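You operate a simulated robot arm through the tools that you are given. There is no shell and no other tool. Be economical: measure what you need, move in short steps, check, and stop when the job is done.

You are at the controls of a simulated robot arm. One attempt, no reset.

Task
Ready the door panel for paint: file the burr off, wipe the primer area by the mesh.
Fine: put the file and the cleaning pad back; leave the bare patch and the paint run. Set down upright: file. What is to be rubbed or washed off counts as gone when no trace of it is left.

It is judged by the outcome, as a careful person would: the job done as asked, and still so three seconds after it is handed in. It fails if anything else is knocked over, pushed out of place, dropped, spilled or broken.

Robot
A 7-joint arm with a two-finger parallel gripper on a trunk, on a base that drives. Base frame: it is fixed to the floor where the robot stands at the start and does not move with it; the origin is under the middle of the robot, x ahead of it, y to its left, z up. Lengths are in m, angles in rad, forces in N, time in s.
With the tool pointing down near the work surface it reaches from about 0.3 to 0.72 m from the robot's upright axis, wherever it stands. Its first joint turns from -2.897 to 2.897 rad. Places, roughly: bare patch [0.9, 0.4, 0.8]; burr [0.4, 0.4, 0.8]; paint run [0.9, 0.6, 0.8]; primer area by the mesh [0.8, 0.4, 0.8]. Payload 1.57 kg.
The tool frame sits at the grasp point between the pads (the TCP): z along the fingers, y along the line on which they close. The tips reach 0.03 m beyond it. The gripper opens to 0.08 m. The fingers are 0.017 m wide and 0.012 m thick; the gripper's body (0.04 by 0.082 m) begins 0.08 m behind the TCP.
Orientation is told as [roll, pitch, yaw] about the base's x, y, z axes, in that order, counted from this pose: with the fingers straight down and closing along the base's y, the tool's x points along the base's -x, its y along +y and its z along -z.

Tools
- The arm moves only by the tool play_rows. Its argument "deltas" is a list of rows, each a list of 7 numbers: the gripper command, from -1 (fully open) to 1 (shut), values between in proportion, then the shift along the tool's x, y, z in units of 50 mm (1.0 is 50 mm), then the turn, a rotation vector about the tool's x, y, z in units of 4 degrees (1.0 is 4 degrees). In form: [[jaw, dx, dy, dz, rx, ry, rz], ...]. A call has 1 to 12 rows; each row shifts and turns the commanded pose from where the row before left it, along the tool's axes as they then stand. A call with a number of a shift or a turn outside -1 to 1 is refused whole. A row lasts 0.2 s, in which the tool goes at most 0.05 m and 0.15 rad; a call with a longer step from one row to the next is refused whole, and so is a gripper value outside its range. Where a pose cannot be reached the arm comes as near as it can. A force on the tool above 40 N (or 10 N above the force at the start of the call, whichever is more), or a blocked arm, ends the call early, and 0.2 s more pass. The fingers move at their own pace (about 0.072 m/s each) and stop on an object; they squeeze with about 32 N. The grip force told is the motor's: it shows also when the fingers shut on nothing. Time passes only in rows, and 0.2 s behind the last, so rows that do not move let the fingers close. The reply holds the time, the measured pose of the TCP, the force on the tool along the base axes, the opening and the grip force, in the units named above and with some noise, with the torque about the TCP (base axes, N m) and any sound that the robot's microphone picked up, and new pictures: "views" is both (left out), scene, wrist or none.
- Cameras (640 x 400 px; columns grow to the right, rows downward): "scene" is now at [-0.0093, 0.1305, 1.4067]; the picture's right is [-0.13, -0.99, 0.00], its down [-0.69, 0.09, -0.72] and it looks along [0.72, -0.09, -0.69] (base axes); focal length 267 px, centre (320, 200). "wrist" rides on the gripper at [0.072, -0.007, -0.122] in the tool frame; the picture's right is [0.09, 1.00, 0.00], its down [-0.84, 0.08, -0.54] and it looks along [-0.54, 0.05, 0.84] (tool axes); focal length 238 px, centre (320, 200). There is no depth. A picture from a camera that has moved, and an enlarged one, comes with that camera's place and axes in the base frame and with its lens.
- lift_body(by): slides the trunk up (or, below 0, down) by that many m; the arm and the scene camera ride with it, the base frame stays. It gives what a move gives, with no picture.
- drive_base(legs): drives the robot by 1 to 6 legs, each [ahead, left, turn to the left] in m, m and rad, along the robot's own axes; the way and the turn of a leg run together, so that a leg with both is an arc; at most 1.5 m and 3.142 rad a leg. The arm and the cameras ride along, it lands a little off, and it stops where it bumps. It gives what a move gives, and a new picture of the scene camera.
- head_to(pan, tilt): turns the head with the scene camera to pan (to the left, within 1.501 rad either way) and tilt (down, from -0.506 to 1.204), counted from straight ahead of the robot. It gives what a move gives, and a new picture of the scene camera.
- enlarge(camera, box): a new picture of the part [left, top, right, bottom] of that camera's present view, enlarged. It takes no simulated time.
- sign_off(): hands the job in; it is judged then, once.

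Work in short steps. Places have to be worked out from the pictures, the camera data and where the tool is seen: move nearer, look again, correct. Check each grasp and each placing, and mend what went wrong. You have 120 turns and 260 pictures in all, those below and enlarged ones among them. Open the gripper and draw the arm clear of the work before you hand the job in, unless the task says otherwise; then end with one line.

The tools are called after "Call:" as name(argument=value, ...) on one line, values as JSON. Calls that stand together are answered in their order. play_rows: Moves the arm, as the interface text tells. Its arguments: {"type":"object","properties":{"deltas":{"type":"array","items":{"type":"array","items":{"type":"number"}}},"views":{"type":"string","enum":["both","scene","wrist","none"]}},"required":["deltas"]} The other tools are called the same way: lift_body (by) slides the trunk up or down; drive_base (legs) drives the base; head_to (pan, tilt) turns the head that bears the scene camera; enlarge (camera, box) takes an enlarged picture of a part of a camera's view; sign_off () hands the job in.

At the start:

```text
t: 0.0
eef_pos: [0.3705, 0.1783, 1.0561]
ee_rot: [0.001, 0.001, 0.001]
wrist_force: [-1.1, 0.2, -0.8]
wrist_torque: [-0.04, 0.0, -0.03]
finger_gap: 0.0799
grip_force: 0.1
trunk travel left (down, up): [-0.075, 0.04]
robot x, y, heading: [0.0023, 0.0029, 0.0]
head pan, tilt: [-0.127, 0.763]
```

scene: 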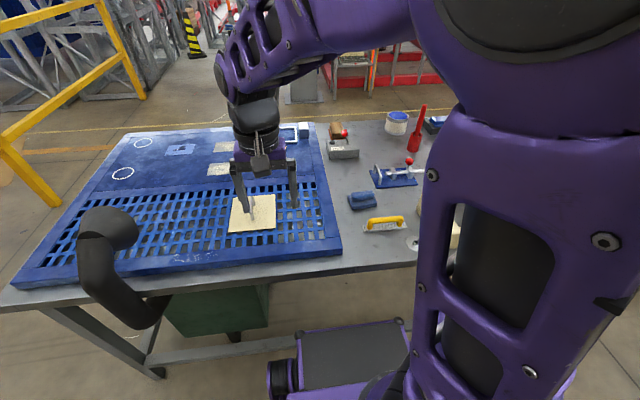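
wrist: 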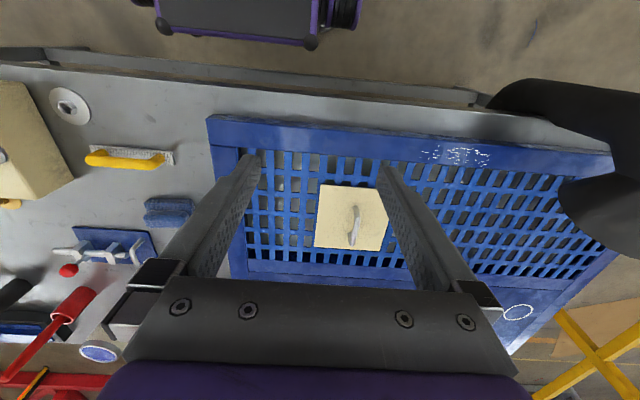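

The panel lies on the bench, with the tools to its right. I'll enlarge both views to identify the file, the pad, the burr and the primer area.

Call:
enlarge(camera="scene", box=[300, 100, 460, 260])

Call:
enlarge(camera="scene", box=[80, 120, 340, 280])

Call:
enlarge(camera="wrist", box=[0, 60, 260, 400])

Call:
enlarge(camera="wrist", box=[300, 100, 620, 300])

```text
2.50 times, centred on (380, 180) of scene
camera zoom: at [-0.0093, 0.1305, 1.4067], right [-0.13, -0.99, 0.0], down [-0.69, 0.09, -0.72], along [0.72, -0.09, -0.69], focal length 668 px, centre (170, 250)
```

zoom: 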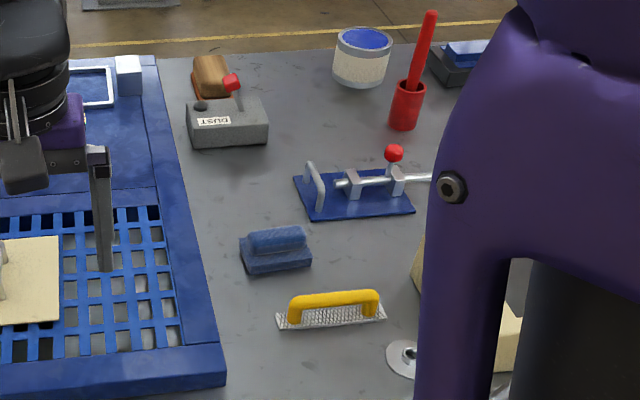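

```text
2.46 times, centred on (210, 200) of scene
camera zoom: at [-0.0093, 0.1305, 1.4067], right [-0.13, -0.99, 0.0], down [-0.69, 0.09, -0.72], along [0.72, -0.09, -0.69], focal length 658 px, centre (591, 200)
```

zoom: 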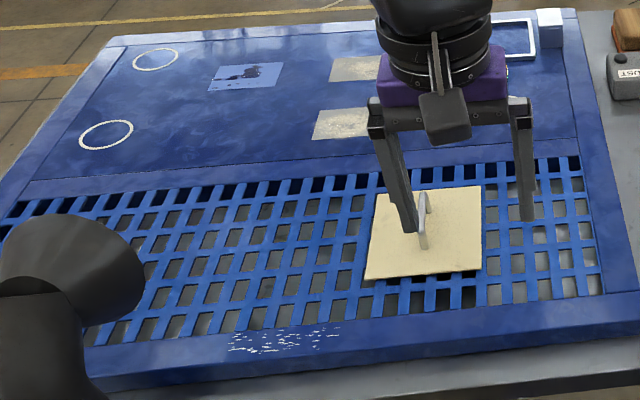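

```text
1.18 times, centred on (130, 230) of wrist
camera zoom: at [0.3001, 0.1714, 1.1787], right [-0.09, 1.0, 0.0], down [0.84, 0.08, 0.54], along [0.54, 0.05, -0.84], focal length 280 px, centre (544, 165)
```

zoom: 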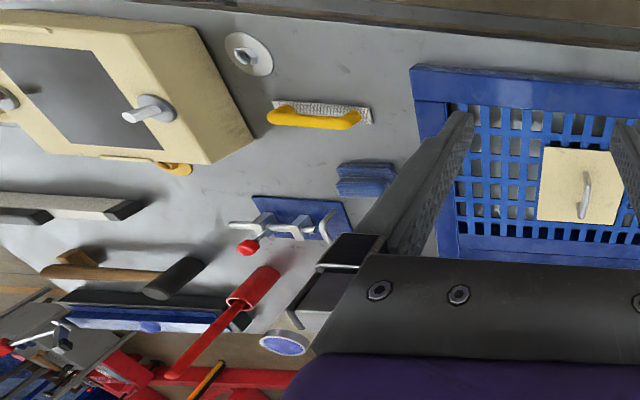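

```text
2.00 times, centred on (460, 200) of wrist
camera zoom: at [0.3001, 0.1714, 1.1787], right [-0.09, 1.0, 0.0], down [0.84, 0.08, 0.54], along [0.54, 0.05, -0.84], focal length 477 px, centre (40, 200)
```

zoom: 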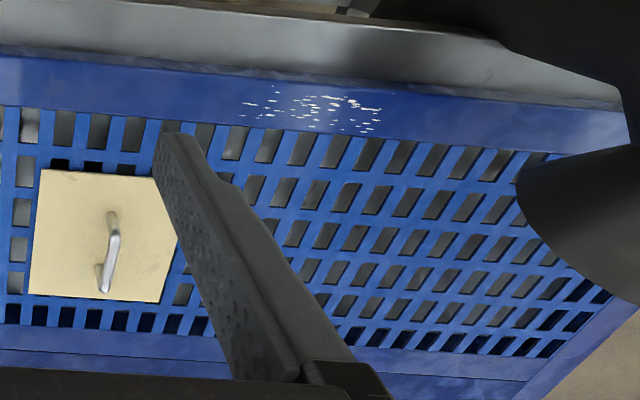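

The burr is the speckle near (0.42, 0.40) and the primer patch is the nearer of the two tan ones. I'll look right at all the tools, and left at what the black object is.

Call:
head_to(pan=-0.7, tilt=0.8)

Call:
head_to(pan=0.7, tilt=0.9)

```text
t: 1.0
eef_pos: [0.3709, 0.1791, 1.0564]
ee_rot: [-0.001, 0.0, 0.001]
wrist_force: [-0.8, 0.2, -0.6]
wrist_torque: [0.02, 0.02, 0.06]
finger_gap: 0.0801
grip_force: 0.2
trunk travel left (down, up): [-0.075, 0.04]
robot x, y, heading: [-0.0001, -0.0028, 0.003]
head pan, tilt: [-0.7, 0.799]
camera scene: at [-0.0293, 0.089, 1.4037], right [-0.64, -0.77, 0.0], down [-0.55, 0.46, -0.7], along [0.53, -0.45, -0.72], focal length 267 px, centre (320, 200)
```

scene: 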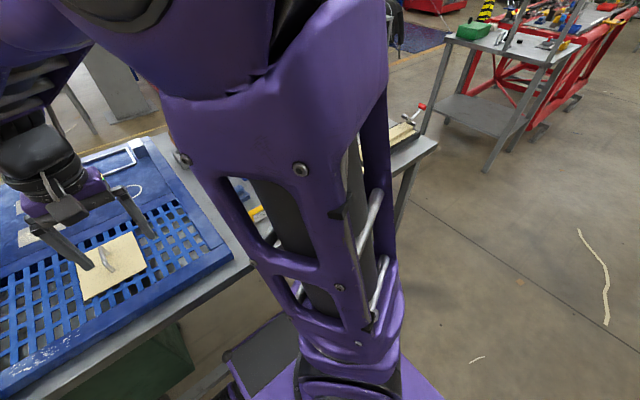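

```text
t: 2.5
eef_pos: [0.372, 0.1777, 1.0532]
ee_rot: [-0.006, 0.006, 0.001]
wrist_force: [0.3, -0.2, 0.0]
wrist_torque: [0.03, 0.02, 0.0]
finger_gap: 0.0801
grip_force: 0.2
trunk travel left (down, up): [-0.075, 0.04]
robot x, y, heading: [0.0046, -0.0018, -0.003]
head pan, tilt: [0.7, 0.901]
camera scene: at [-0.0138, 0.1489, 1.3989], right [0.1, -0.99, 0.0], down [-0.75, -0.08, -0.65], along [0.65, 0.07, -0.76], focal length 267 px, centre (320, 200)
```

scene: 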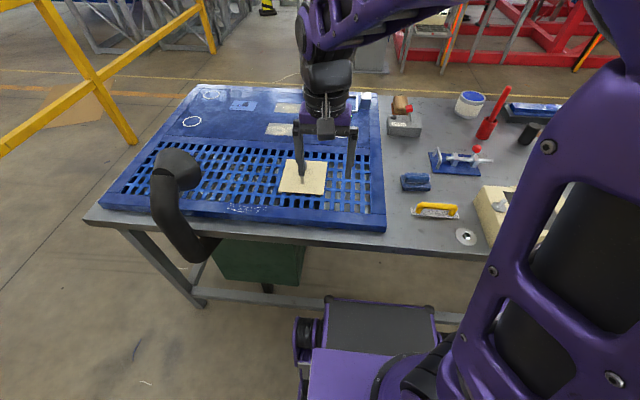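

The black object is an extraction hood clamped to the bench, its nozzle near (0.43, 0.54, 0.95); I must keep clear of it. Next I move the hand above the tools at a safe height for a close look.

Call:
play_rows(deltas=[[-1, 0, -1, 0, 0, 0, 0], [-1, 0, -1, 0, 0, 0, 0], [-1, 0, -1, 0, 0, 0, 0], [-1, 0, -1, 0, 0, 0, 0], [-1, 0, -1, 0, 0, 0, 0], [-1, 0, 0, 0, 0, 0, 0]], views="both")

```text
t: 3.9
eef_pos: [0.3689, -0.0705, 1.0549]
ee_rot: [-0.001, 0.002, 0.003]
wrist_force: [-0.2, 0.1, -0.1]
wrist_torque: [0.0, 0.0, -0.04]
finger_gap: 0.0797
grip_force: 0.1
trunk travel left (down, up): [-0.075, 0.04]
robot x, y, heading: [0.0012, 0.0004, -0.003]
head pan, tilt: [0.7, 0.901]
camera scene: at [-0.0132, 0.1371, 1.3993], right [-0.05, -1.0, 0.0], down [-0.75, 0.04, -0.66], along [0.66, -0.03, -0.75], focal length 267 px, centre (320, 200)
camera wrist: at [0.2981, -0.079, 1.1773], right [-0.09, 1.0, 0.0], down [0.84, 0.08, 0.54], along [0.54, 0.05, -0.84], focal length 238 px, centre (320, 200)
```

scene: 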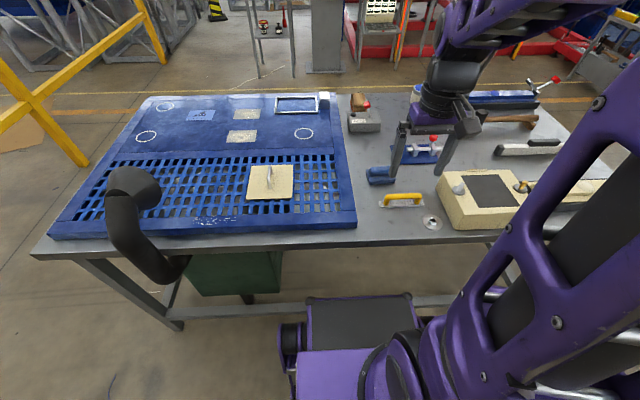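
wrist: 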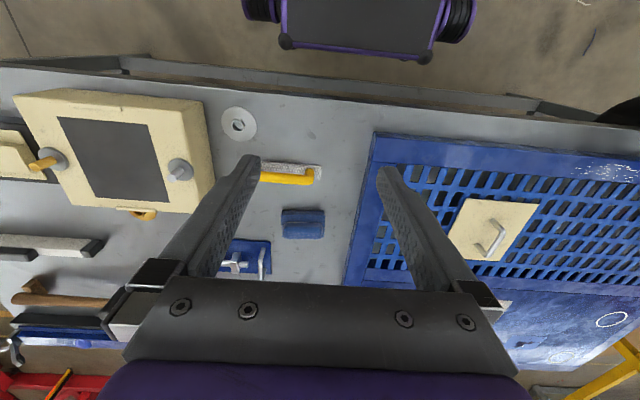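

The file is the yellow-handled one near (0.48, -0.12), its handle running along y, and the blue pad is near (0.58, -0.08). I'll turn the hand by +90° so the fingers close along x, in place.

Call:
play_rows(deltas=[[-1, -1, 0, 0, 0, 0, -1], [-1, -1, 0, 0, 0, 0, -1], [-1, 0, 0, 0, 0, 0, -1], [-1, 0, 0, 0, 0, 0, -1], [-1, 0, 0, 0, 0, 0, -1], [-1, 0, 0, 0, 0, 0, -1], [-1, 0, 0, 0, 0, 0, -1], [-1, 0, 0, 0, 0, 0, -1], [-1, 0, 0, 0, 0, 0, -1], [-1, 0, 0, 0, 0, 0, -1], [-1, 0, 0, 0, 0, 0, -1], [-1, 0, 0, 0, 0, 0, -1]], views="none")

Call:
play_rows(deltas=[[-1, 0, 0, 0, 0, 0, -1], [-1, 0, 0, 0, 0, 0, -1], [-1, 0, 0, 0, 0, 0, -1], [-1, 0, 0, 0, 0, 0, -1], [-1, 0, 0, 0, 0, 0, -1], [-1, 0, 0, 0, 0, 0, -1], [-1, 0, 0, 0, 0, 0, -1], [-1, 0, 0, 0, 0, 0, -1], [-1, 0, 0, 0, 0, 0, -1], [-1, 0, 0, 0, 0, 0, -1], [-1, 0, 0, 0, 0, 0, -0.5], [-1, 0, 0, 0, 0, 0, 0]], views="both")

```text
t: 6.5
eef_pos: [0.471, -0.0676, 1.0563]
ee_rot: [0.0, -0.002, 0.837]
wrist_force: [-1.3, -0.3, -0.1]
wrist_torque: [0.01, -0.01, 0.03]
finger_gap: 0.0802
grip_force: 0.0
trunk travel left (down, up): [-0.075, 0.04]
robot x, y, heading: [-0.001, -0.0002, -0.001]
head pan, tilt: [0.7, 0.901]
```

```text
t: 9.1
eef_pos: [0.4699, -0.0674, 1.0572]
ee_rot: [0.0, 0.001, 1.571]
wrist_force: [0.9, 0.5, -0.6]
wrist_torque: [0.02, -0.02, 0.0]
finger_gap: 0.0801
grip_force: 0.1
trunk travel left (down, up): [-0.075, 0.04]
robot x, y, heading: [0.0013, 0.0003, -0.001]
head pan, tilt: [0.7, 0.901]
camera scene: at [-0.0333, 0.1895, 1.3958], right [0.64, -0.76, 0.0], down [-0.6, -0.5, -0.62], along [0.48, 0.4, -0.78], focal length 267 px, centre (320, 200)
camera wrist: at [0.4783, -0.1396, 1.179], right [-1.0, -0.09, 0.0], down [-0.08, 0.84, 0.54], along [-0.05, 0.54, -0.84], focal length 238 px, centre (320, 200)
```

scene: 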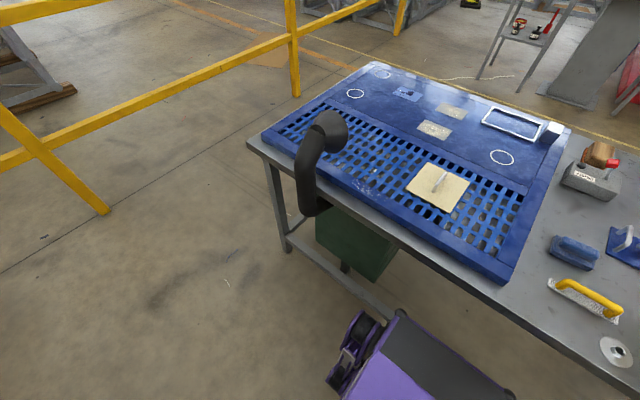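
wrist: 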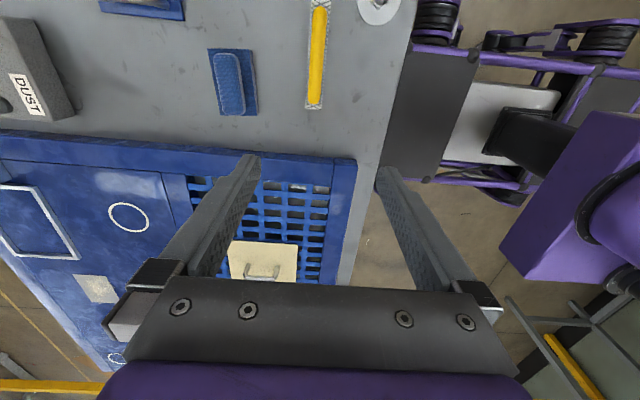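

The file lies almost exactly along y, handle centre about (0.480, -0.13). I move above it, go down part way, and turn the head back to watch.

Call:
play_rows(deltas=[[-1, 1, 0.2, 0, 0, 0, 0], [-1, 0.25, 0, 1, 0, 0, 0], [-1, 0, 0, 1, 0, 0, 0], [-1, 0, 0, 1, 0, 0, 0], [-1, 0, 0, 0, 0, 0, 0]], views="wrist")

Call:
head_to(pan=-0.25, tilt=0.8)

```text
refused: row 1 steps farther than a row can; nothing moved
```

```text
t: 10.3
eef_pos: [0.4707, -0.0673, 1.0579]
ee_rot: [0.001, 0.001, 1.57]
wrist_force: [-0.5, 0.9, -0.1]
wrist_torque: [0.0, 0.05, -0.02]
finger_gap: 0.0801
grip_force: 0.0
trunk travel left (down, up): [-0.075, 0.04]
robot x, y, heading: [0.0008, 0.0008, 0.0]
head pan, tilt: [-0.25, 0.799]
camera scene: at [-0.0128, 0.121, 1.4037], right [-0.25, -0.97, 0.0], down [-0.69, 0.18, -0.7], along [0.68, -0.17, -0.72], focal length 267 px, centre (320, 200)
```

scene: 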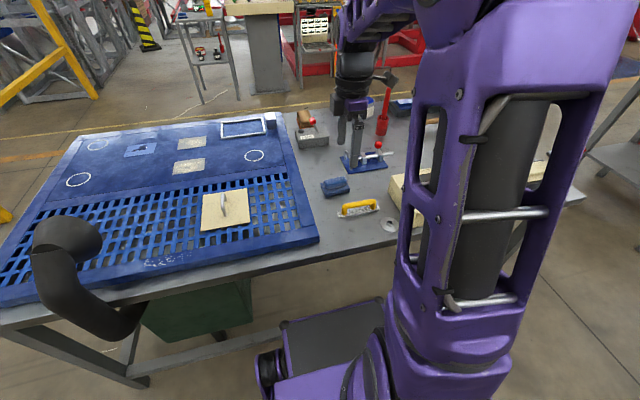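

The step was a bit too long, so I split it; the tool's y now points to base -x, so I correct that sign too.

Call:
play_rows(deltas=[[-1, 0.65, -0.1, 0, 0, 0, 0], [-1, 0.6, -0.1, 0, 0, 0, 0], [-1, 0, 0, 0.99, 0, 0, 0], [-1, 0, 0, 0.99, 0, 0, 0], [-1, 0, 0, 0.9, 0, 0, 0], [-1, 0, 0, 0, 0, 0, 0]], views="both")

Call:
enlarge(camera="scene", box=[300, 120, 420, 240])

```text
t: 11.7
eef_pos: [0.4775, -0.1321, 0.9094]
ee_rot: [0.0, -0.001, 1.571]
wrist_force: [-0.3, 0.3, 0.4]
wrist_torque: [0.0, -0.01, 0.02]
finger_gap: 0.08
grip_force: 0.0
trunk travel left (down, up): [-0.075, 0.04]
robot x, y, heading: [0.0027, -0.0024, -0.002]
head pan, tilt: [-0.25, 0.799]
camera scene: at [-0.0127, 0.1209, 1.4037], right [-0.25, -0.97, 0.0], down [-0.69, 0.18, -0.7], along [0.68, -0.17, -0.72], focal length 267 px, centre (320, 200)
camera wrist: at [0.4851, -0.2028, 1.0313], right [-1.0, -0.09, 0.0], down [-0.08, 0.84, 0.54], along [-0.05, 0.54, -0.84], focal length 238 px, centre (320, 200)
```

scene: 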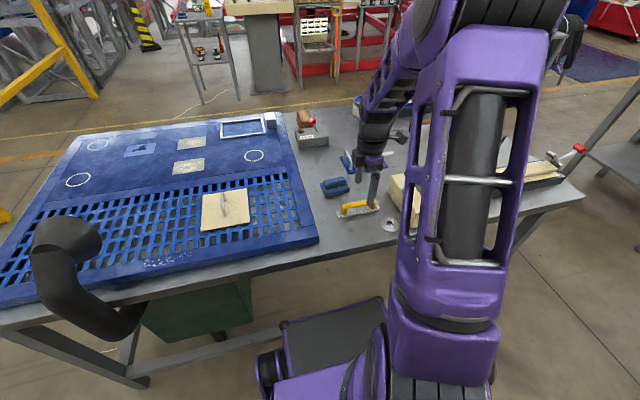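
wrist: 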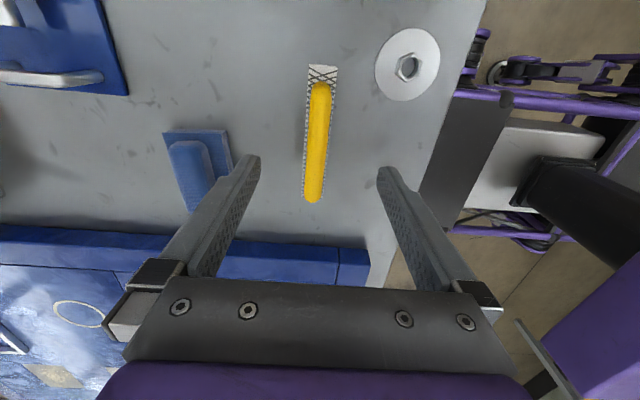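

```text
3.33 times, centred on (360, 180) of scene
camera zoom: at [-0.0127, 0.1209, 1.4037], right [-0.25, -0.97, 0.0], down [-0.69, 0.18, -0.7], along [0.68, -0.17, -0.72], focal length 891 px, centre (187, 267)
```

zoom: 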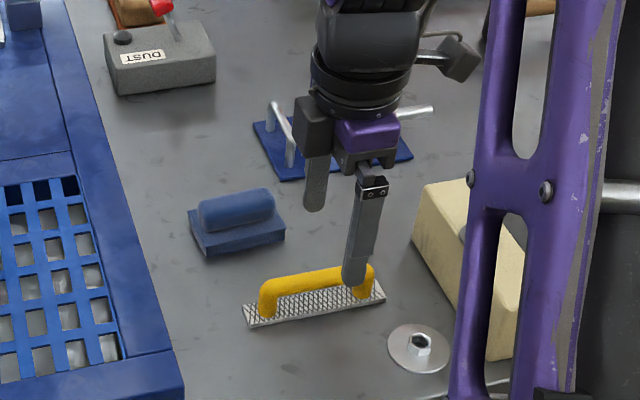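

The handle lies centred between the fingers. I descend to TCP z ≈ 0.845 and check the finger tips' height against the handle.

Call:
play_rows(deltas=[[-1, 0, -0.06, 0.6, 0, 0, 0], [-1, 0, 0, 0.65, 0, 0, 0], [-1, 0, 0, 0, 0, 0, 0]], views="wrist")

Call:
enlarge(camera="scene", box=[320, 160, 400, 240])

```text
t: 12.5
eef_pos: [0.4814, -0.1286, 0.8486]
ee_rot: [0.0, 0.0, 1.569]
wrist_force: [-0.8, -0.4, -0.4]
wrist_torque: [0.06, 0.03, -0.02]
finger_gap: 0.08
grip_force: 0.1
trunk travel left (down, up): [-0.075, 0.04]
robot x, y, heading: [-0.0007, 0.0006, -0.004]
head pan, tilt: [-0.25, 0.799]
camera wrist: at [0.4901, -0.2014, 0.9725], right [-1.0, -0.09, 0.0], down [-0.08, 0.84, 0.54], along [-0.05, 0.54, -0.84], focal length 238 px, centre (320, 200)
```

wrist: 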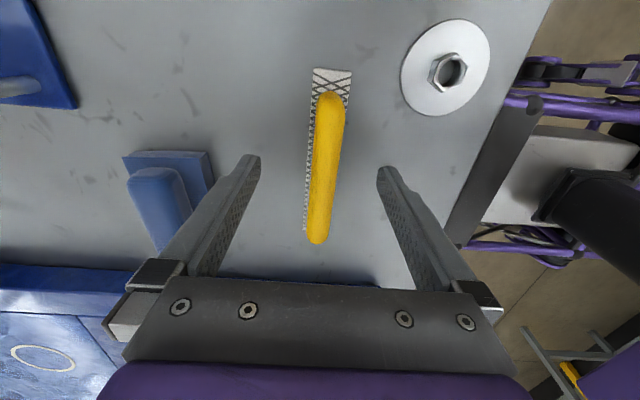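

```text
5.00 times, centred on (360, 200) of scene
camera zoom: at [-0.0127, 0.1209, 1.4037], right [-0.25, -0.97, 0.0], down [-0.69, 0.18, -0.7], along [0.68, -0.17, -0.72], focal length 1336 px, centre (120, 200)
```

zoom: 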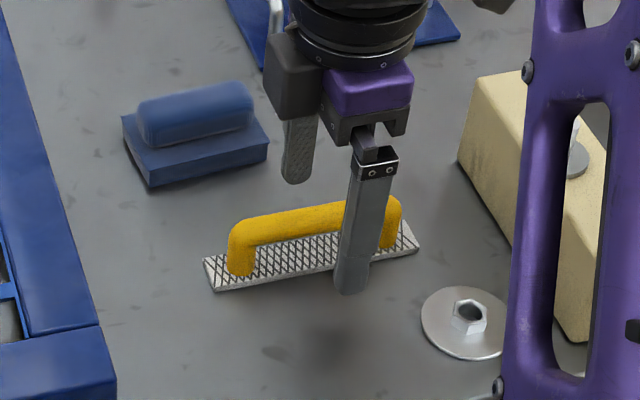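

Measured: handle top ≈ 0.83, blade top ≈ 0.80, finger tips now at 0.819. I lower 11 mm, shift 6 mm in y to the handle's middle, and close.

Call:
play_rows(deltas=[[-1, -0.12, 0, 0.22, 0, 0, 0], [-1, 0, 0, 0, 0, 0, 0], [1, 0, 0, 0, 0, 0, 0], [1, 0, 0, 0, 0, 0, 0], [1, 0, 0, 0, 0, 0, 0], [1, 0, 0, 0, 0, 0, 0]], views="wrist")

Call:
enlarge(camera="scene", box=[320, 160, 400, 240])

```text
t: 13.9
eef_pos: [0.4833, -0.1229, 0.8396]
ee_rot: [-0.001, 0.0, 1.571]
wrist_force: [0.3, 0.5, 0.4]
wrist_torque: [0.02, -0.03, 0.0]
finger_gap: 0.0161
grip_force: 31.9
trunk travel left (down, up): [-0.075, 0.04]
robot x, y, heading: [0.0029, -0.0004, -0.001]
head pan, tilt: [-0.25, 0.799]
camera wrist: at [0.4911, -0.1951, 0.9625], right [-1.0, -0.09, 0.0], down [-0.08, 0.84, 0.54], along [-0.05, 0.54, -0.84], focal length 238 px, centre (320, 200)
```

wrist: 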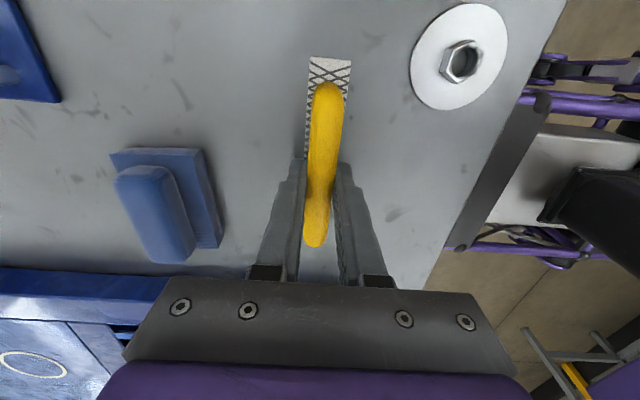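

```text
5.00 times, centred on (360, 200) of scene
camera zoom: at [-0.0128, 0.121, 1.4037], right [-0.25, -0.97, 0.0], down [-0.69, 0.18, -0.7], along [0.68, -0.17, -0.72], focal length 1336 px, centre (120, 200)
```

zoom: 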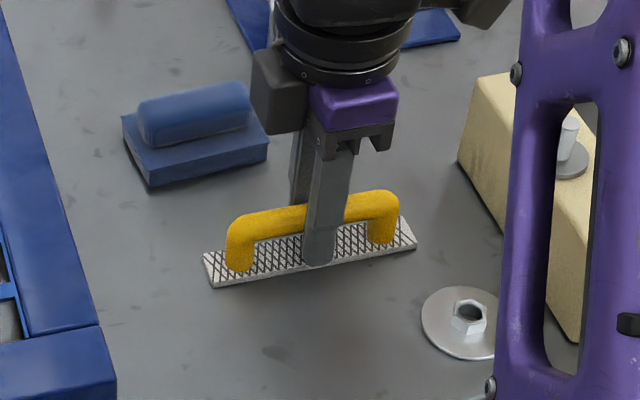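

The grip is good (gap 16 mm). I lift 10 cm and carry the file toward the burr, stopping short at y ≈ 0.30 to look.

Call:
play_rows(deltas=[[1, 0, 0, -0.6, 0, 0, 0], [1, 0, 0, -0.9, 0, 0, 0], [1, 0, 0, -0.9, 0, 0, 0], [1, -0.95, 0.1, 0, 0, 0, 0], [1, -0.95, 0.15, 0, 0, 0, 0], [1, -0.95, 0.15, 0, 0, 0, 0], [1, -0.95, 0.15, 0, 0, 0, 0], [1, -0.95, 0.15, 0, 0, 0, 0], [1, -0.95, 0.15, 0, 0, 0, 0], [1, -0.95, 0.15, 0, 0, 0, 0], [1, -0.95, 0.15, 0, 0, 0, 0], [1, 0, 0, 0, 0, 0, 0]], views="both")

```text
t: 16.5
eef_pos: [0.424, 0.258, 0.9629]
ee_rot: [0.001, 0.001, 1.57]
wrist_force: [-0.3, 0.0, -1.7]
wrist_torque: [0.03, 0.03, 0.01]
finger_gap: 0.016
grip_force: 31.1
trunk travel left (down, up): [-0.075, 0.04]
robot x, y, heading: [0.0001, -0.0017, -0.001]
head pan, tilt: [-0.25, 0.799]
camera scene: at [-0.0127, 0.1212, 1.4037], right [-0.25, -0.97, 0.0], down [-0.69, 0.18, -0.7], along [0.68, -0.17, -0.72], focal length 267 px, centre (320, 200)
camera wrist: at [0.4314, 0.1854, 1.0855], right [-1.0, -0.09, 0.0], down [-0.08, 0.84, 0.54], along [-0.05, 0.54, -0.84], focal length 238 px, centre (320, 200)
```

scene: 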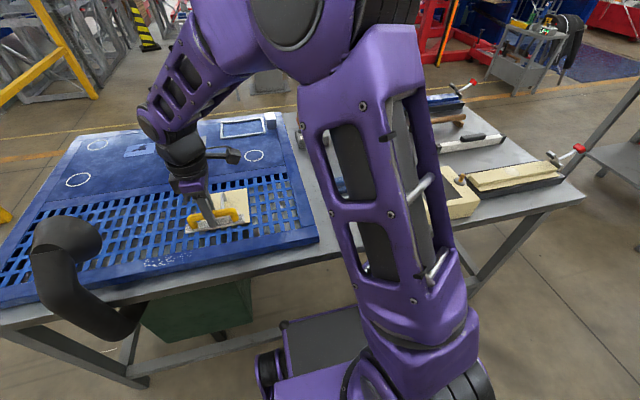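
wrist: 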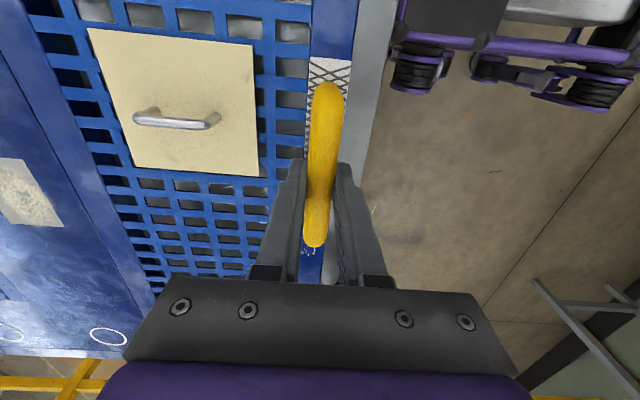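

I turn the head to the burr and hood for a sharper look at the panel edge.

Call:
head_to(pan=0.55, tilt=0.85)

Call:
play_rows(deltas=[[1, 0, 0, 0, 0, 0, 0]], views="scene")

Call:
enlarge(camera="scene", box=[220, 90, 420, 250])

```text
t: 17.7
eef_pos: [0.4239, 0.2579, 0.9635]
ee_rot: [0.0, 0.0, 1.57]
wrist_force: [-0.1, 1.8, -1.6]
wrist_torque: [-0.06, -0.04, -0.02]
finger_gap: 0.0161
grip_force: 31.5
trunk travel left (down, up): [-0.075, 0.04]
robot x, y, heading: [-0.003, -0.0017, 0.0]
head pan, tilt: [0.55, 0.85]
camera scene: at [-0.0242, 0.1818, 1.3997], right [0.52, -0.85, 0.0], down [-0.64, -0.39, -0.66], along [0.56, 0.34, -0.75], focal length 267 px, centre (320, 200)
```

scene: 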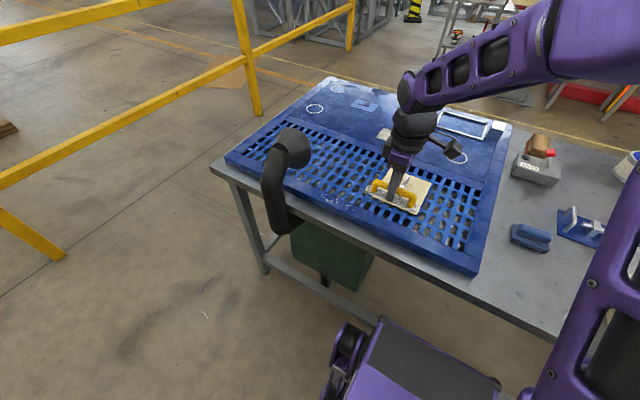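

```text
t: 18.1
eef_pos: [0.4242, 0.257, 0.9633]
ee_rot: [0.001, 0.001, 1.57]
wrist_force: [-0.6, -0.2, -2.3]
wrist_torque: [0.0, -0.01, -0.01]
finger_gap: 0.0161
grip_force: 31.8
trunk travel left (down, up): [-0.075, 0.04]
robot x, y, heading: [0.0002, -0.0004, -0.0]
head pan, tilt: [0.55, 0.85]
camera scene: at [-0.0242, 0.1818, 1.3997], right [0.52, -0.85, 0.0], down [-0.64, -0.39, -0.66], along [0.56, 0.34, -0.75], focal length 267 px, centre (320, 200)
```

scene: 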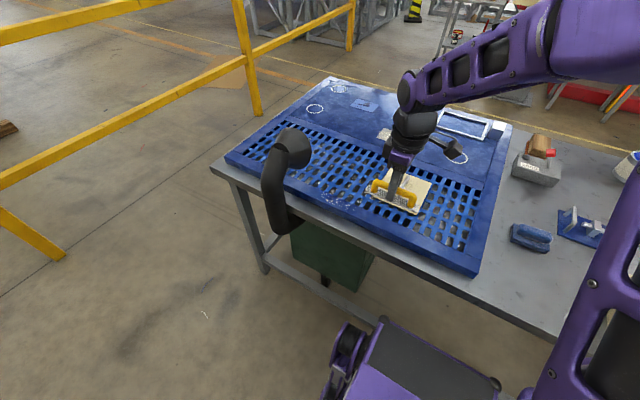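

```text
2.50 times, centred on (320, 170) of scene
camera zoom: at [-0.0242, 0.1818, 1.3997], right [0.52, -0.85, 0.0], down [-0.64, -0.39, -0.66], along [0.56, 0.34, -0.75], focal length 668 px, centre (320, 275)
```

zoom: 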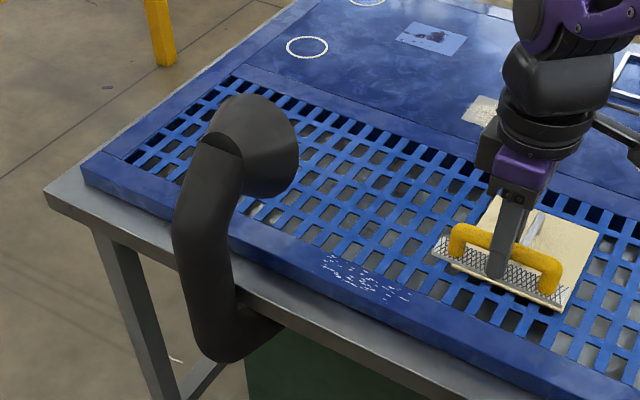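

The burr spans about x 0.41–0.45, y 0.34–0.446; hood rim is at y ≈ 0.49. I move over the burr at y 0.395 and lower to just above it.

Call:
play_rows(deltas=[[1, -0.7, -0.08, 0, 0, 0, 0], [1, -0.7, 0, 0, 0, 0, 0], [1, -0.7, 0, 0, 0, 0, 0], [1, -0.65, 0, 0, 0, 0, 0], [1, 0, 0, 0.6, 0, 0, 0], [1, 0, 0, 0.6, 0, 0, 0], [1, 0, 0, 0, 0, 0, 0]], views="both")

Call:
enlarge(camera="scene", box=[220, 90, 420, 250])

```text
t: 19.7
eef_pos: [0.4277, 0.3932, 0.901]
ee_rot: [-0.001, 0.0, 1.57]
wrist_force: [-0.2, -0.5, -1.9]
wrist_torque: [-0.02, -0.01, -0.01]
finger_gap: 0.0162
grip_force: 31.5
trunk travel left (down, up): [-0.075, 0.04]
robot x, y, heading: [0.001, 0.0008, -0.004]
head pan, tilt: [0.55, 0.85]
camera scene: at [-0.0242, 0.1819, 1.3997], right [0.52, -0.85, 0.0], down [-0.64, -0.39, -0.66], along [0.56, 0.34, -0.75], focal length 267 px, centre (320, 200)
camera wrist: at [0.4349, 0.3214, 1.024], right [-1.0, -0.09, 0.0], down [-0.08, 0.84, 0.54], along [-0.05, 0.54, -0.84], focal length 238 px, centre (320, 200)
```

scene: 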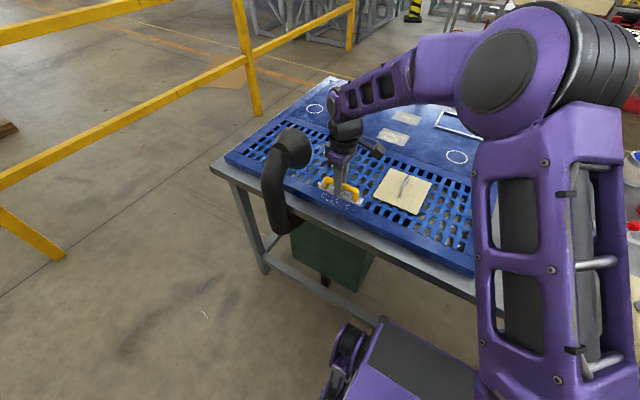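
wrist: 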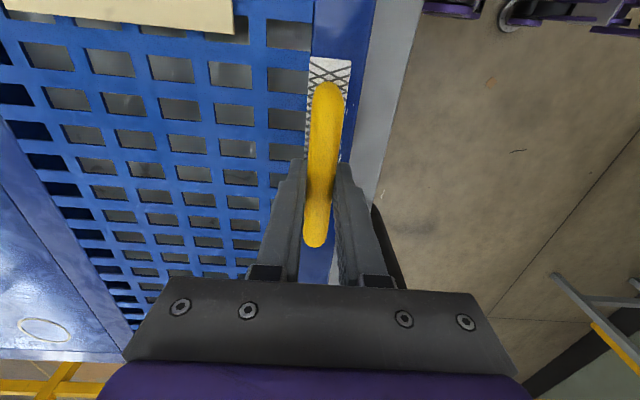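

```text
2.50 times, centred on (320, 170) of scene
camera zoom: at [-0.0242, 0.1819, 1.3997], right [0.52, -0.85, 0.0], down [-0.64, -0.39, -0.66], along [0.56, 0.34, -0.75], focal length 668 px, centre (320, 275)
```

zoom: 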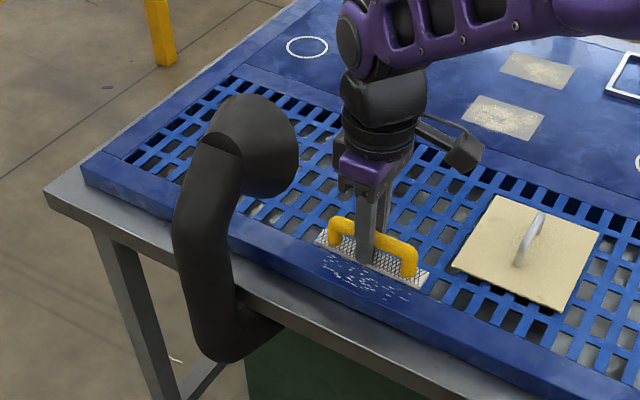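

The file hovers ~3 cm over the burr, the frame strip spanning x ≈ 0.40–0.44. I shift 7 mm toward the front edge and lower in small steps until contact.

Call:
play_rows(deltas=[[1, 0, 0.14, 0.2, 0, 0, 0], [1, 0, 0, 0.1, 0, 0, 0], [1, 0, 0, 0.08, 0, 0, 0], [1, 0, 0, 0.06, 0, 0, 0], [1, 0, 0, 0.06, 0, 0, 0], [1, 0, 0, 0, 0, 0, 0]], views="none")

Call:
enlarge(camera="scene", box=[280, 140, 400, 240])

```text
t: 21.1
eef_pos: [0.4213, 0.3924, 0.8728]
ee_rot: [0.001, 0.0, 1.571]
wrist_force: [-0.3, 0.4, -2.7]
wrist_torque: [0.0, -0.02, 0.02]
finger_gap: 0.0162
grip_force: 32.1
trunk travel left (down, up): [-0.075, 0.04]
robot x, y, heading: [-0.0013, -0.0008, -0.004]
head pan, tilt: [0.55, 0.85]
```

```text
4.00 times, centred on (340, 190) of scene
camera zoom: at [-0.0242, 0.1818, 1.3997], right [0.52, -0.85, 0.0], down [-0.64, -0.39, -0.66], along [0.56, 0.34, -0.75], focal length 1069 px, centre (240, 240)
```

zoom: 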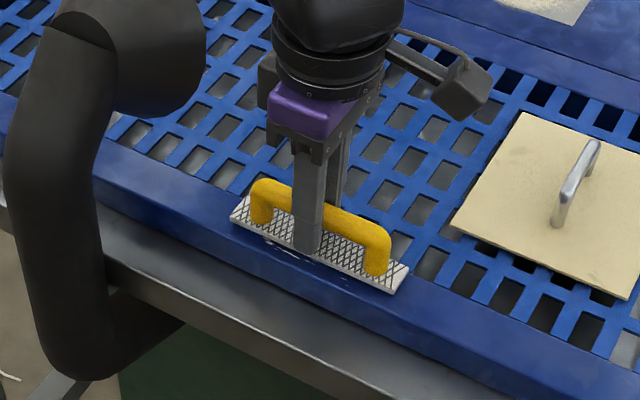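

No contact yet, though the blade nearly covers the burr. I keep lowering in 2 mm steps.

Call:
play_rows(deltas=[[1, 0, 0, 0.05, 0, 0, 0], [1, 0, 0, 0.05, 0, 0, 0], [1, 0, 0, 0.05, 0, 0, 0], [1, 0, 0, 0, 0, 0, 0]], views="none")

```text
t: 22.1
eef_pos: [0.424, 0.394, 0.8688]
ee_rot: [-0.003, -0.005, 1.572]
wrist_force: [-2.2, -2.8, 25.7]
wrist_torque: [0.03, 0.0, 0.01]
finger_gap: 0.0164
grip_force: 31.3
trunk travel left (down, up): [-0.075, 0.04]
robot x, y, heading: [0.0026, -0.0014, 0.002]
head pan, tilt: [0.55, 0.85]
```

Contact at 26 N. I ease to about half that and stroke gently in x, looking afterwards.

Call:
play_rows(deltas=[[1, 0, 0, -0.03, 0, 0, 0], [1, 0, 0.2, 0, 0, 0, 0], [1, 0, 0.2, 0, 0, 0, 0], [1, 0, -0.25, 0, 0, 0, 0], [1, 0, -0.25, 0, 0, 0, 0], [1, 0, -0.2, 0, 0, 0, 0], [1, 0, 0.25, 0, 0, 0, 0], [1, 0, 0.25, 0, 0, 0, 0], [1, 0, 0.2, 0, 0, 0, 0], [1, 0, -0.25, 0, 0, 0, 0], [1, 0, -0.2, 0, 0, 0, 0], [1, 0, 0, 0, 0, 0, 0]], views="none")

Call:
enlarge(camera="scene", box=[280, 140, 400, 240])

```text
t: 24.7
eef_pos: [0.4246, 0.3933, 0.8688]
ee_rot: [0.0, -0.002, 1.572]
wrist_force: [-7.8, 2.3, 20.1]
wrist_torque: [-0.2, 0.11, -0.06]
finger_gap: 0.0161
grip_force: 31.7
trunk travel left (down, up): [-0.075, 0.04]
robot x, y, heading: [-0.0004, -0.0023, 0.006]
head pan, tilt: [0.55, 0.85]
```

```text
4.00 times, centred on (340, 190) of scene
camera zoom: at [-0.026, 0.181, 1.3998], right [0.52, -0.85, 0.0], down [-0.64, -0.39, -0.66], along [0.56, 0.35, -0.75], focal length 1069 px, centre (240, 240)
```

zoom: 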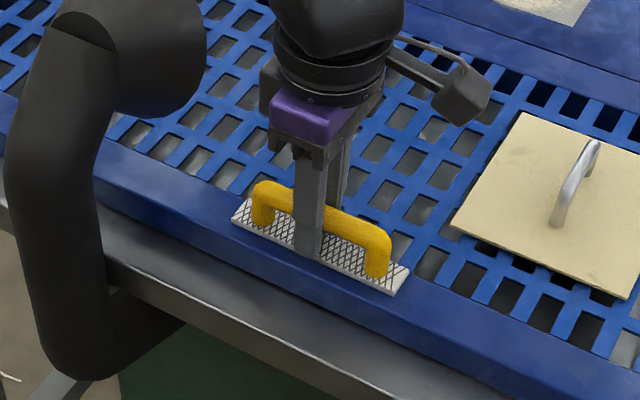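

Front specks are gone. I add a few strokes with ±12 mm along y and lift to check.

Call:
play_rows(deltas=[[1, -0.25, 0, 0, 0, 0, 0], [1, 0, 0.25, 0, 0, 0, 0], [1, 0, 0.1, 0, 0, 0, 0], [1, 0, -0.3, 0, 0, 0, 0], [1, 0, -0.3, 0, 0, 0, 0], [1, 0.3, 0, 0, 0, 0, 0], [1, 0.25, 0, 0, 0, 0, 0], [1, 0, 0.3, 0, 0, 0, 0], [1, 0, 0.3, 0, 0, 0, 0], [1, 0, -0.3, 0, 0, 0, 0], [1, 0, -0.3, 0, 0, 0, 0], [1, 0, 0.25, 0, 0, 0, 0]], views="none")

Call:
play_rows(deltas=[[1, 0, 0, -0.6, 0, 0, 0], [1, 0.3, 0, -0.7, 0, 0, 0], [1, 0.9, 0, 0, 0, 0, 0], [1, 0.9, 0, 0, 0, 0, 0], [1, 0.9, 0, 0, 0, 0, 0], [1, 0, 0, 0, 0, 0, 0]], views="wrist")

Call:
enlarge(camera="scene", box=[280, 140, 400, 240])

```text
t: 27.3
eef_pos: [0.4291, 0.3796, 0.8682]
ee_rot: [-0.005, -0.002, 1.568]
wrist_force: [7.4, 0.5, 20.4]
wrist_torque: [0.13, -0.11, -0.03]
finger_gap: 0.016
grip_force: 31.3
trunk travel left (down, up): [-0.075, 0.04]
robot x, y, heading: [-0.0011, 0.0001, 0.003]
head pan, tilt: [0.55, 0.85]
```

```text
t: 28.7
eef_pos: [0.4261, 0.2311, 0.9325]
ee_rot: [-0.001, 0.0, 1.57]
wrist_force: [0.0, -0.1, -0.5]
wrist_torque: [0.0, 0.0, 0.0]
finger_gap: 0.0161
grip_force: 31.5
trunk travel left (down, up): [-0.075, 0.04]
robot x, y, heading: [-0.0029, -0.0003, 0.003]
head pan, tilt: [0.55, 0.85]
camera wrist: at [0.4331, 0.1583, 1.0552], right [-1.0, -0.09, 0.0], down [-0.08, 0.84, 0.54], along [-0.05, 0.54, -0.84], focal length 238 px, centre (320, 200)
```

wrist: 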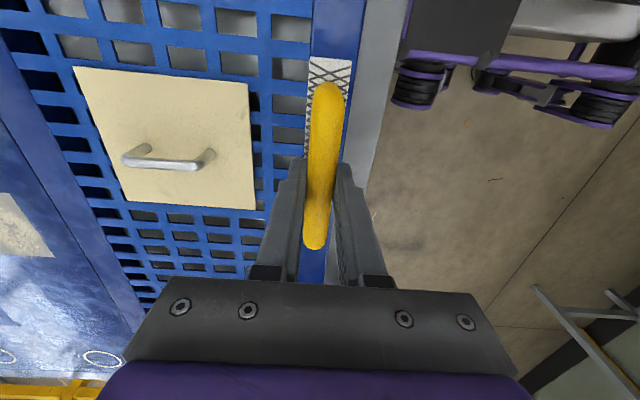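

```text
4.00 times, centred on (340, 190) of scene
camera zoom: at [-0.0243, 0.1817, 1.3997], right [0.52, -0.85, 0.0], down [-0.64, -0.39, -0.66], along [0.56, 0.34, -0.75], focal length 1069 px, centre (240, 240)
```

zoom: 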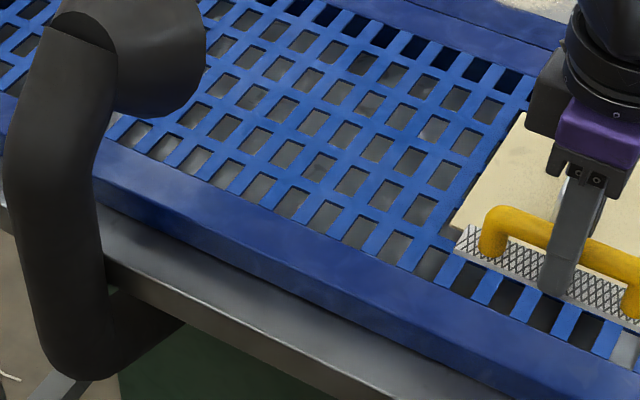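

The burr looks gone; I'll check with a tight enlargement, then carry the file back above its place.

Call:
enlarge(camera="scene", box=[300, 165, 375, 215])

Call:
play_rows(deltas=[[1, 0, 0, -0.6, 0, 0, 0], [1, 0.9, -0.15, 0, 0, 0, 0], [1, 0.9, -0.15, 0, 0, 0, 0], [1, 0.9, -0.15, 0, 0, 0, 0], [1, 0.9, -0.15, 0, 0, 0, 0], [1, 0.9, -0.15, 0, 0, 0, 0], [1, 0.9, -0.15, 0, 0, 0, 0], [1, 0.9, -0.15, 0, 0, 0, 0], [1, 0.78, -0.1, 0, 0, 0, 0], [1, 0, 0, 0, 0, 0, 0]], views="wrist")

Call:
head_to(pan=-0.25, tilt=0.8)

```text
8.00 times, centred on (338, 190) of scene
camera zoom: at [-0.0243, 0.1817, 1.3997], right [0.52, -0.85, 0.0], down [-0.64, -0.39, -0.66], along [0.56, 0.34, -0.75], focal length 2138 px, centre (180, 280)
```

zoom: 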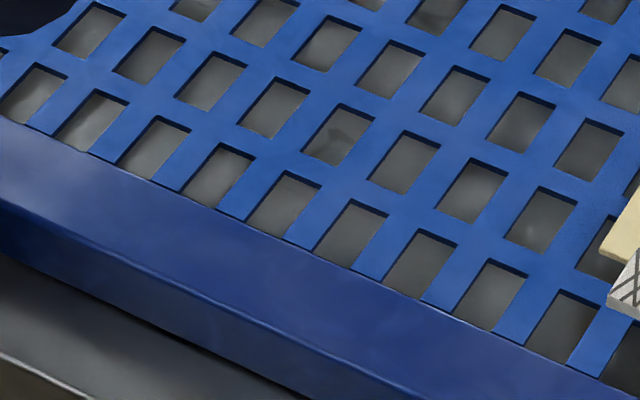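

```text
t: 30.9
eef_pos: [0.4853, -0.1301, 0.9611]
ee_rot: [-0.002, 0.001, 1.572]
wrist_force: [-0.5, -0.1, -0.6]
wrist_torque: [0.01, 0.0, 0.01]
finger_gap: 0.0163
grip_force: 31.5
trunk travel left (down, up): [-0.075, 0.04]
robot x, y, heading: [-0.0013, -0.0043, 0.001]
head pan, tilt: [0.55, 0.85]
camera wrist: at [0.4925, -0.2029, 1.0844], right [-1.0, -0.09, 0.0], down [-0.08, 0.84, 0.54], along [-0.05, 0.54, -0.84], focal length 238 px, centre (320, 200)
```

wrist: 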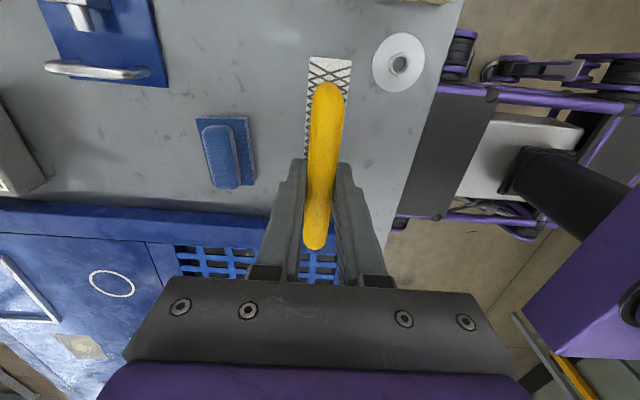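

```text
t: 32.0
eef_pos: [0.4852, -0.1292, 0.961]
ee_rot: [0.001, -0.001, 1.571]
wrist_force: [0.8, 0.0, -1.2]
wrist_torque: [0.0, -0.01, 0.0]
finger_gap: 0.016
grip_force: 31.5
trunk travel left (down, up): [-0.075, 0.04]
robot x, y, heading: [0.0008, 0.001, 0.005]
head pan, tilt: [-0.25, 0.799]
camera scene: at [-0.0127, 0.121, 1.4037], right [-0.25, -0.97, 0.0], down [-0.69, 0.18, -0.7], along [0.68, -0.17, -0.72], focal length 267 px, centre (320, 200)
```

scene: 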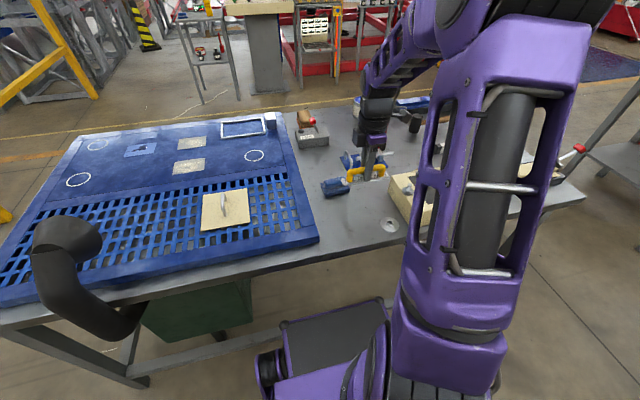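

The burr is gone without trace. I lower the file to its original spot (0.483, -0.123), the last part slowly.

Call:
play_rows(deltas=[[1, -0.13, 0.05, 0.7, 0, 0, 0], [1, 0, 0, 0.8, 0, 0, 0], [1, 0, 0, 0.6, 0, 0, 0], [1, 0, 0, 0.16, 0, 0, 0], [1, 0, 0, 0.08, 0, 0, 0], [1, 0, 0, 0.05, 0, 0, 0], [1, 0, 0, 0, 0, 0, 0]], views="none")

Call:
enlarge(camera="scene", box=[320, 160, 400, 240])

```text
t: 33.6
eef_pos: [0.4803, -0.1203, 0.8428]
ee_rot: [-0.001, 0.0, 1.571]
wrist_force: [0.5, 0.7, -2.3]
wrist_torque: [0.01, -0.01, 0.0]
finger_gap: 0.0163
grip_force: 31.2
trunk travel left (down, up): [-0.075, 0.04]
robot x, y, heading: [0.0012, -0.0015, -0.0]
head pan, tilt: [-0.25, 0.799]
```

```text
5.00 times, centred on (360, 200) of scene
camera zoom: at [-0.0127, 0.1209, 1.4037], right [-0.25, -0.97, 0.0], down [-0.69, 0.18, -0.7], along [0.68, -0.17, -0.72], focal length 1336 px, centre (120, 200)
```

zoom: 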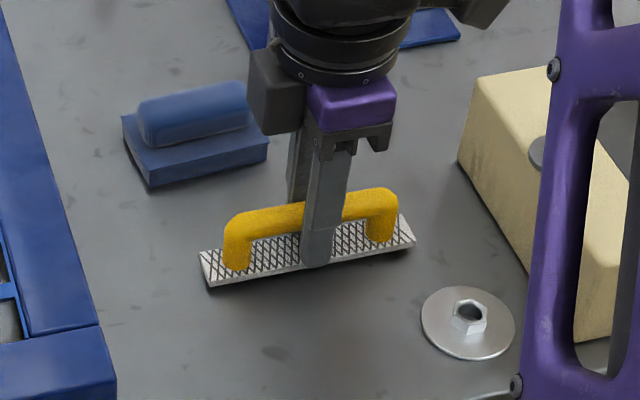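

The file is about 3 mm above the bench in nearly its old spot. I lower until light contact, without opening yet.

Call:
play_rows(deltas=[[1, 0.04, -0.04, 0.04, 0, 0, 0], [1, 0, 0, 0.03, 0, 0, 0], [1, 0, 0, 0, 0, 0, 0]], views="none")

```text
t: 34.4
eef_pos: [0.4821, -0.1209, 0.8395]
ee_rot: [0.0, 0.0, 1.571]
wrist_force: [0.8, 0.5, -1.7]
wrist_torque: [0.02, 0.01, -0.01]
finger_gap: 0.0161
grip_force: 31.8
trunk travel left (down, up): [-0.075, 0.04]
robot x, y, heading: [-0.001, 0.0025, 0.001]
head pan, tilt: [-0.25, 0.799]
```

Call:
play_rows(deltas=[[1, 0, 0, 0.02, 0, 0, 0], [1, 0, 0, 0.02, 0, 0, 0], [1, 0, 0, 0, 0, 0, 0]], views="none")

```text
t: 35.2
eef_pos: [0.4837, -0.1218, 0.8374]
ee_rot: [0.001, -0.001, 1.57]
wrist_force: [-0.8, -0.4, 4.0]
wrist_torque: [0.42, 0.01, 0.02]
finger_gap: 0.016
grip_force: 31.5
trunk travel left (down, up): [-0.075, 0.04]
robot x, y, heading: [0.0017, 0.0024, -0.002]
head pan, tilt: [-0.25, 0.799]
```

Light contact (4 N up): the file is on the bench. I open and rise straight up.

Call:
play_rows(deltas=[[0, 0, 0, 0, 0, 0, 0], [-1, 0, 0, 0, 0, 0, 0], [-1, 0, 0, 0, 0, 0, 0], [-1, 0, 0, 0, 0, 0, 0], [-1, 0, 0, -0.6, 0, 0, 0], [-1, 0, 0, -0.9, 0, 0, 0], [-1, 0, 0, 0, 0, 0, 0]], views="both")

Call:
enlarge(camera="scene", box=[320, 160, 400, 240])

```text
t: 36.8
eef_pos: [0.4863, -0.12, 0.9103]
ee_rot: [0.001, 0.001, 1.57]
wrist_force: [0.2, 0.4, -0.2]
wrist_torque: [0.01, -0.01, -0.01]
finger_gap: 0.0798
grip_force: 0.1
trunk travel left (down, up): [-0.075, 0.04]
robot x, y, heading: [0.0028, -0.0037, -0.001]
head pan, tilt: [-0.25, 0.799]
camera scene: at [-0.0129, 0.121, 1.4037], right [-0.25, -0.97, 0.0], down [-0.69, 0.18, -0.7], along [0.68, -0.17, -0.72], focal length 267 px, centre (320, 200)
camera wrist: at [0.4928, -0.1921, 1.033], right [-1.0, -0.09, 0.0], down [-0.08, 0.84, 0.54], along [-0.05, 0.54, -0.84], focal length 238 px, centre (320, 200)
```

scene: 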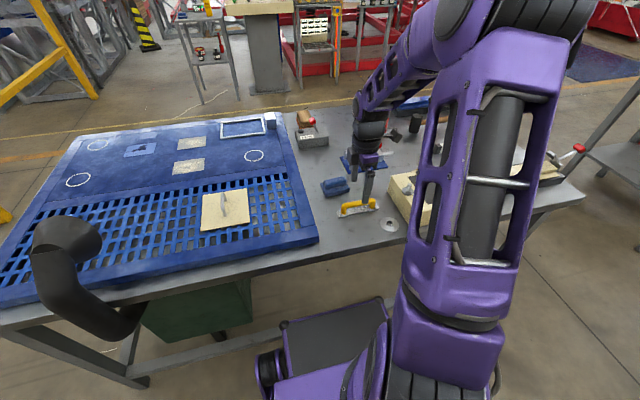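
wrist: 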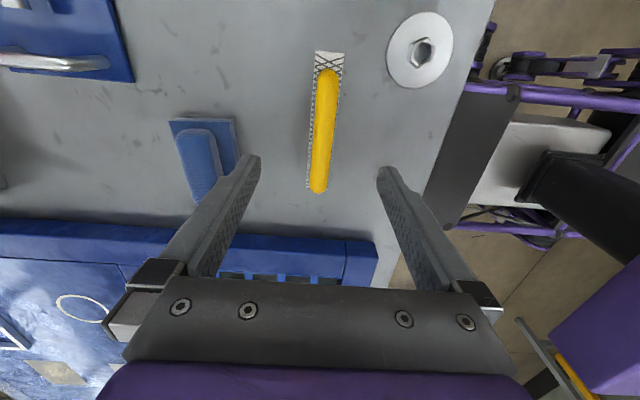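

```text
5.00 times, centred on (360, 200) of scene
camera zoom: at [-0.0129, 0.121, 1.4037], right [-0.25, -0.97, 0.0], down [-0.69, 0.18, -0.7], along [0.68, -0.17, -0.72], focal length 1336 px, centre (120, 200)
```

zoom: 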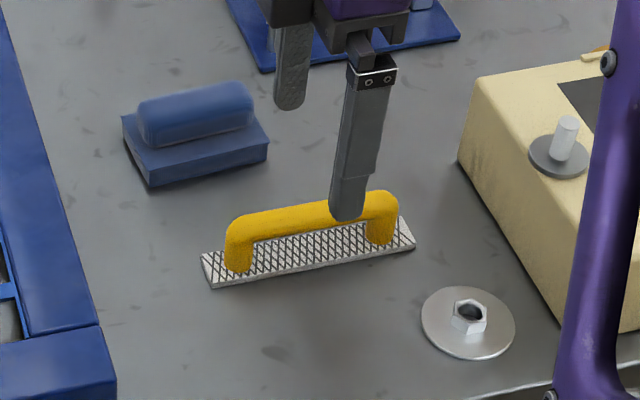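

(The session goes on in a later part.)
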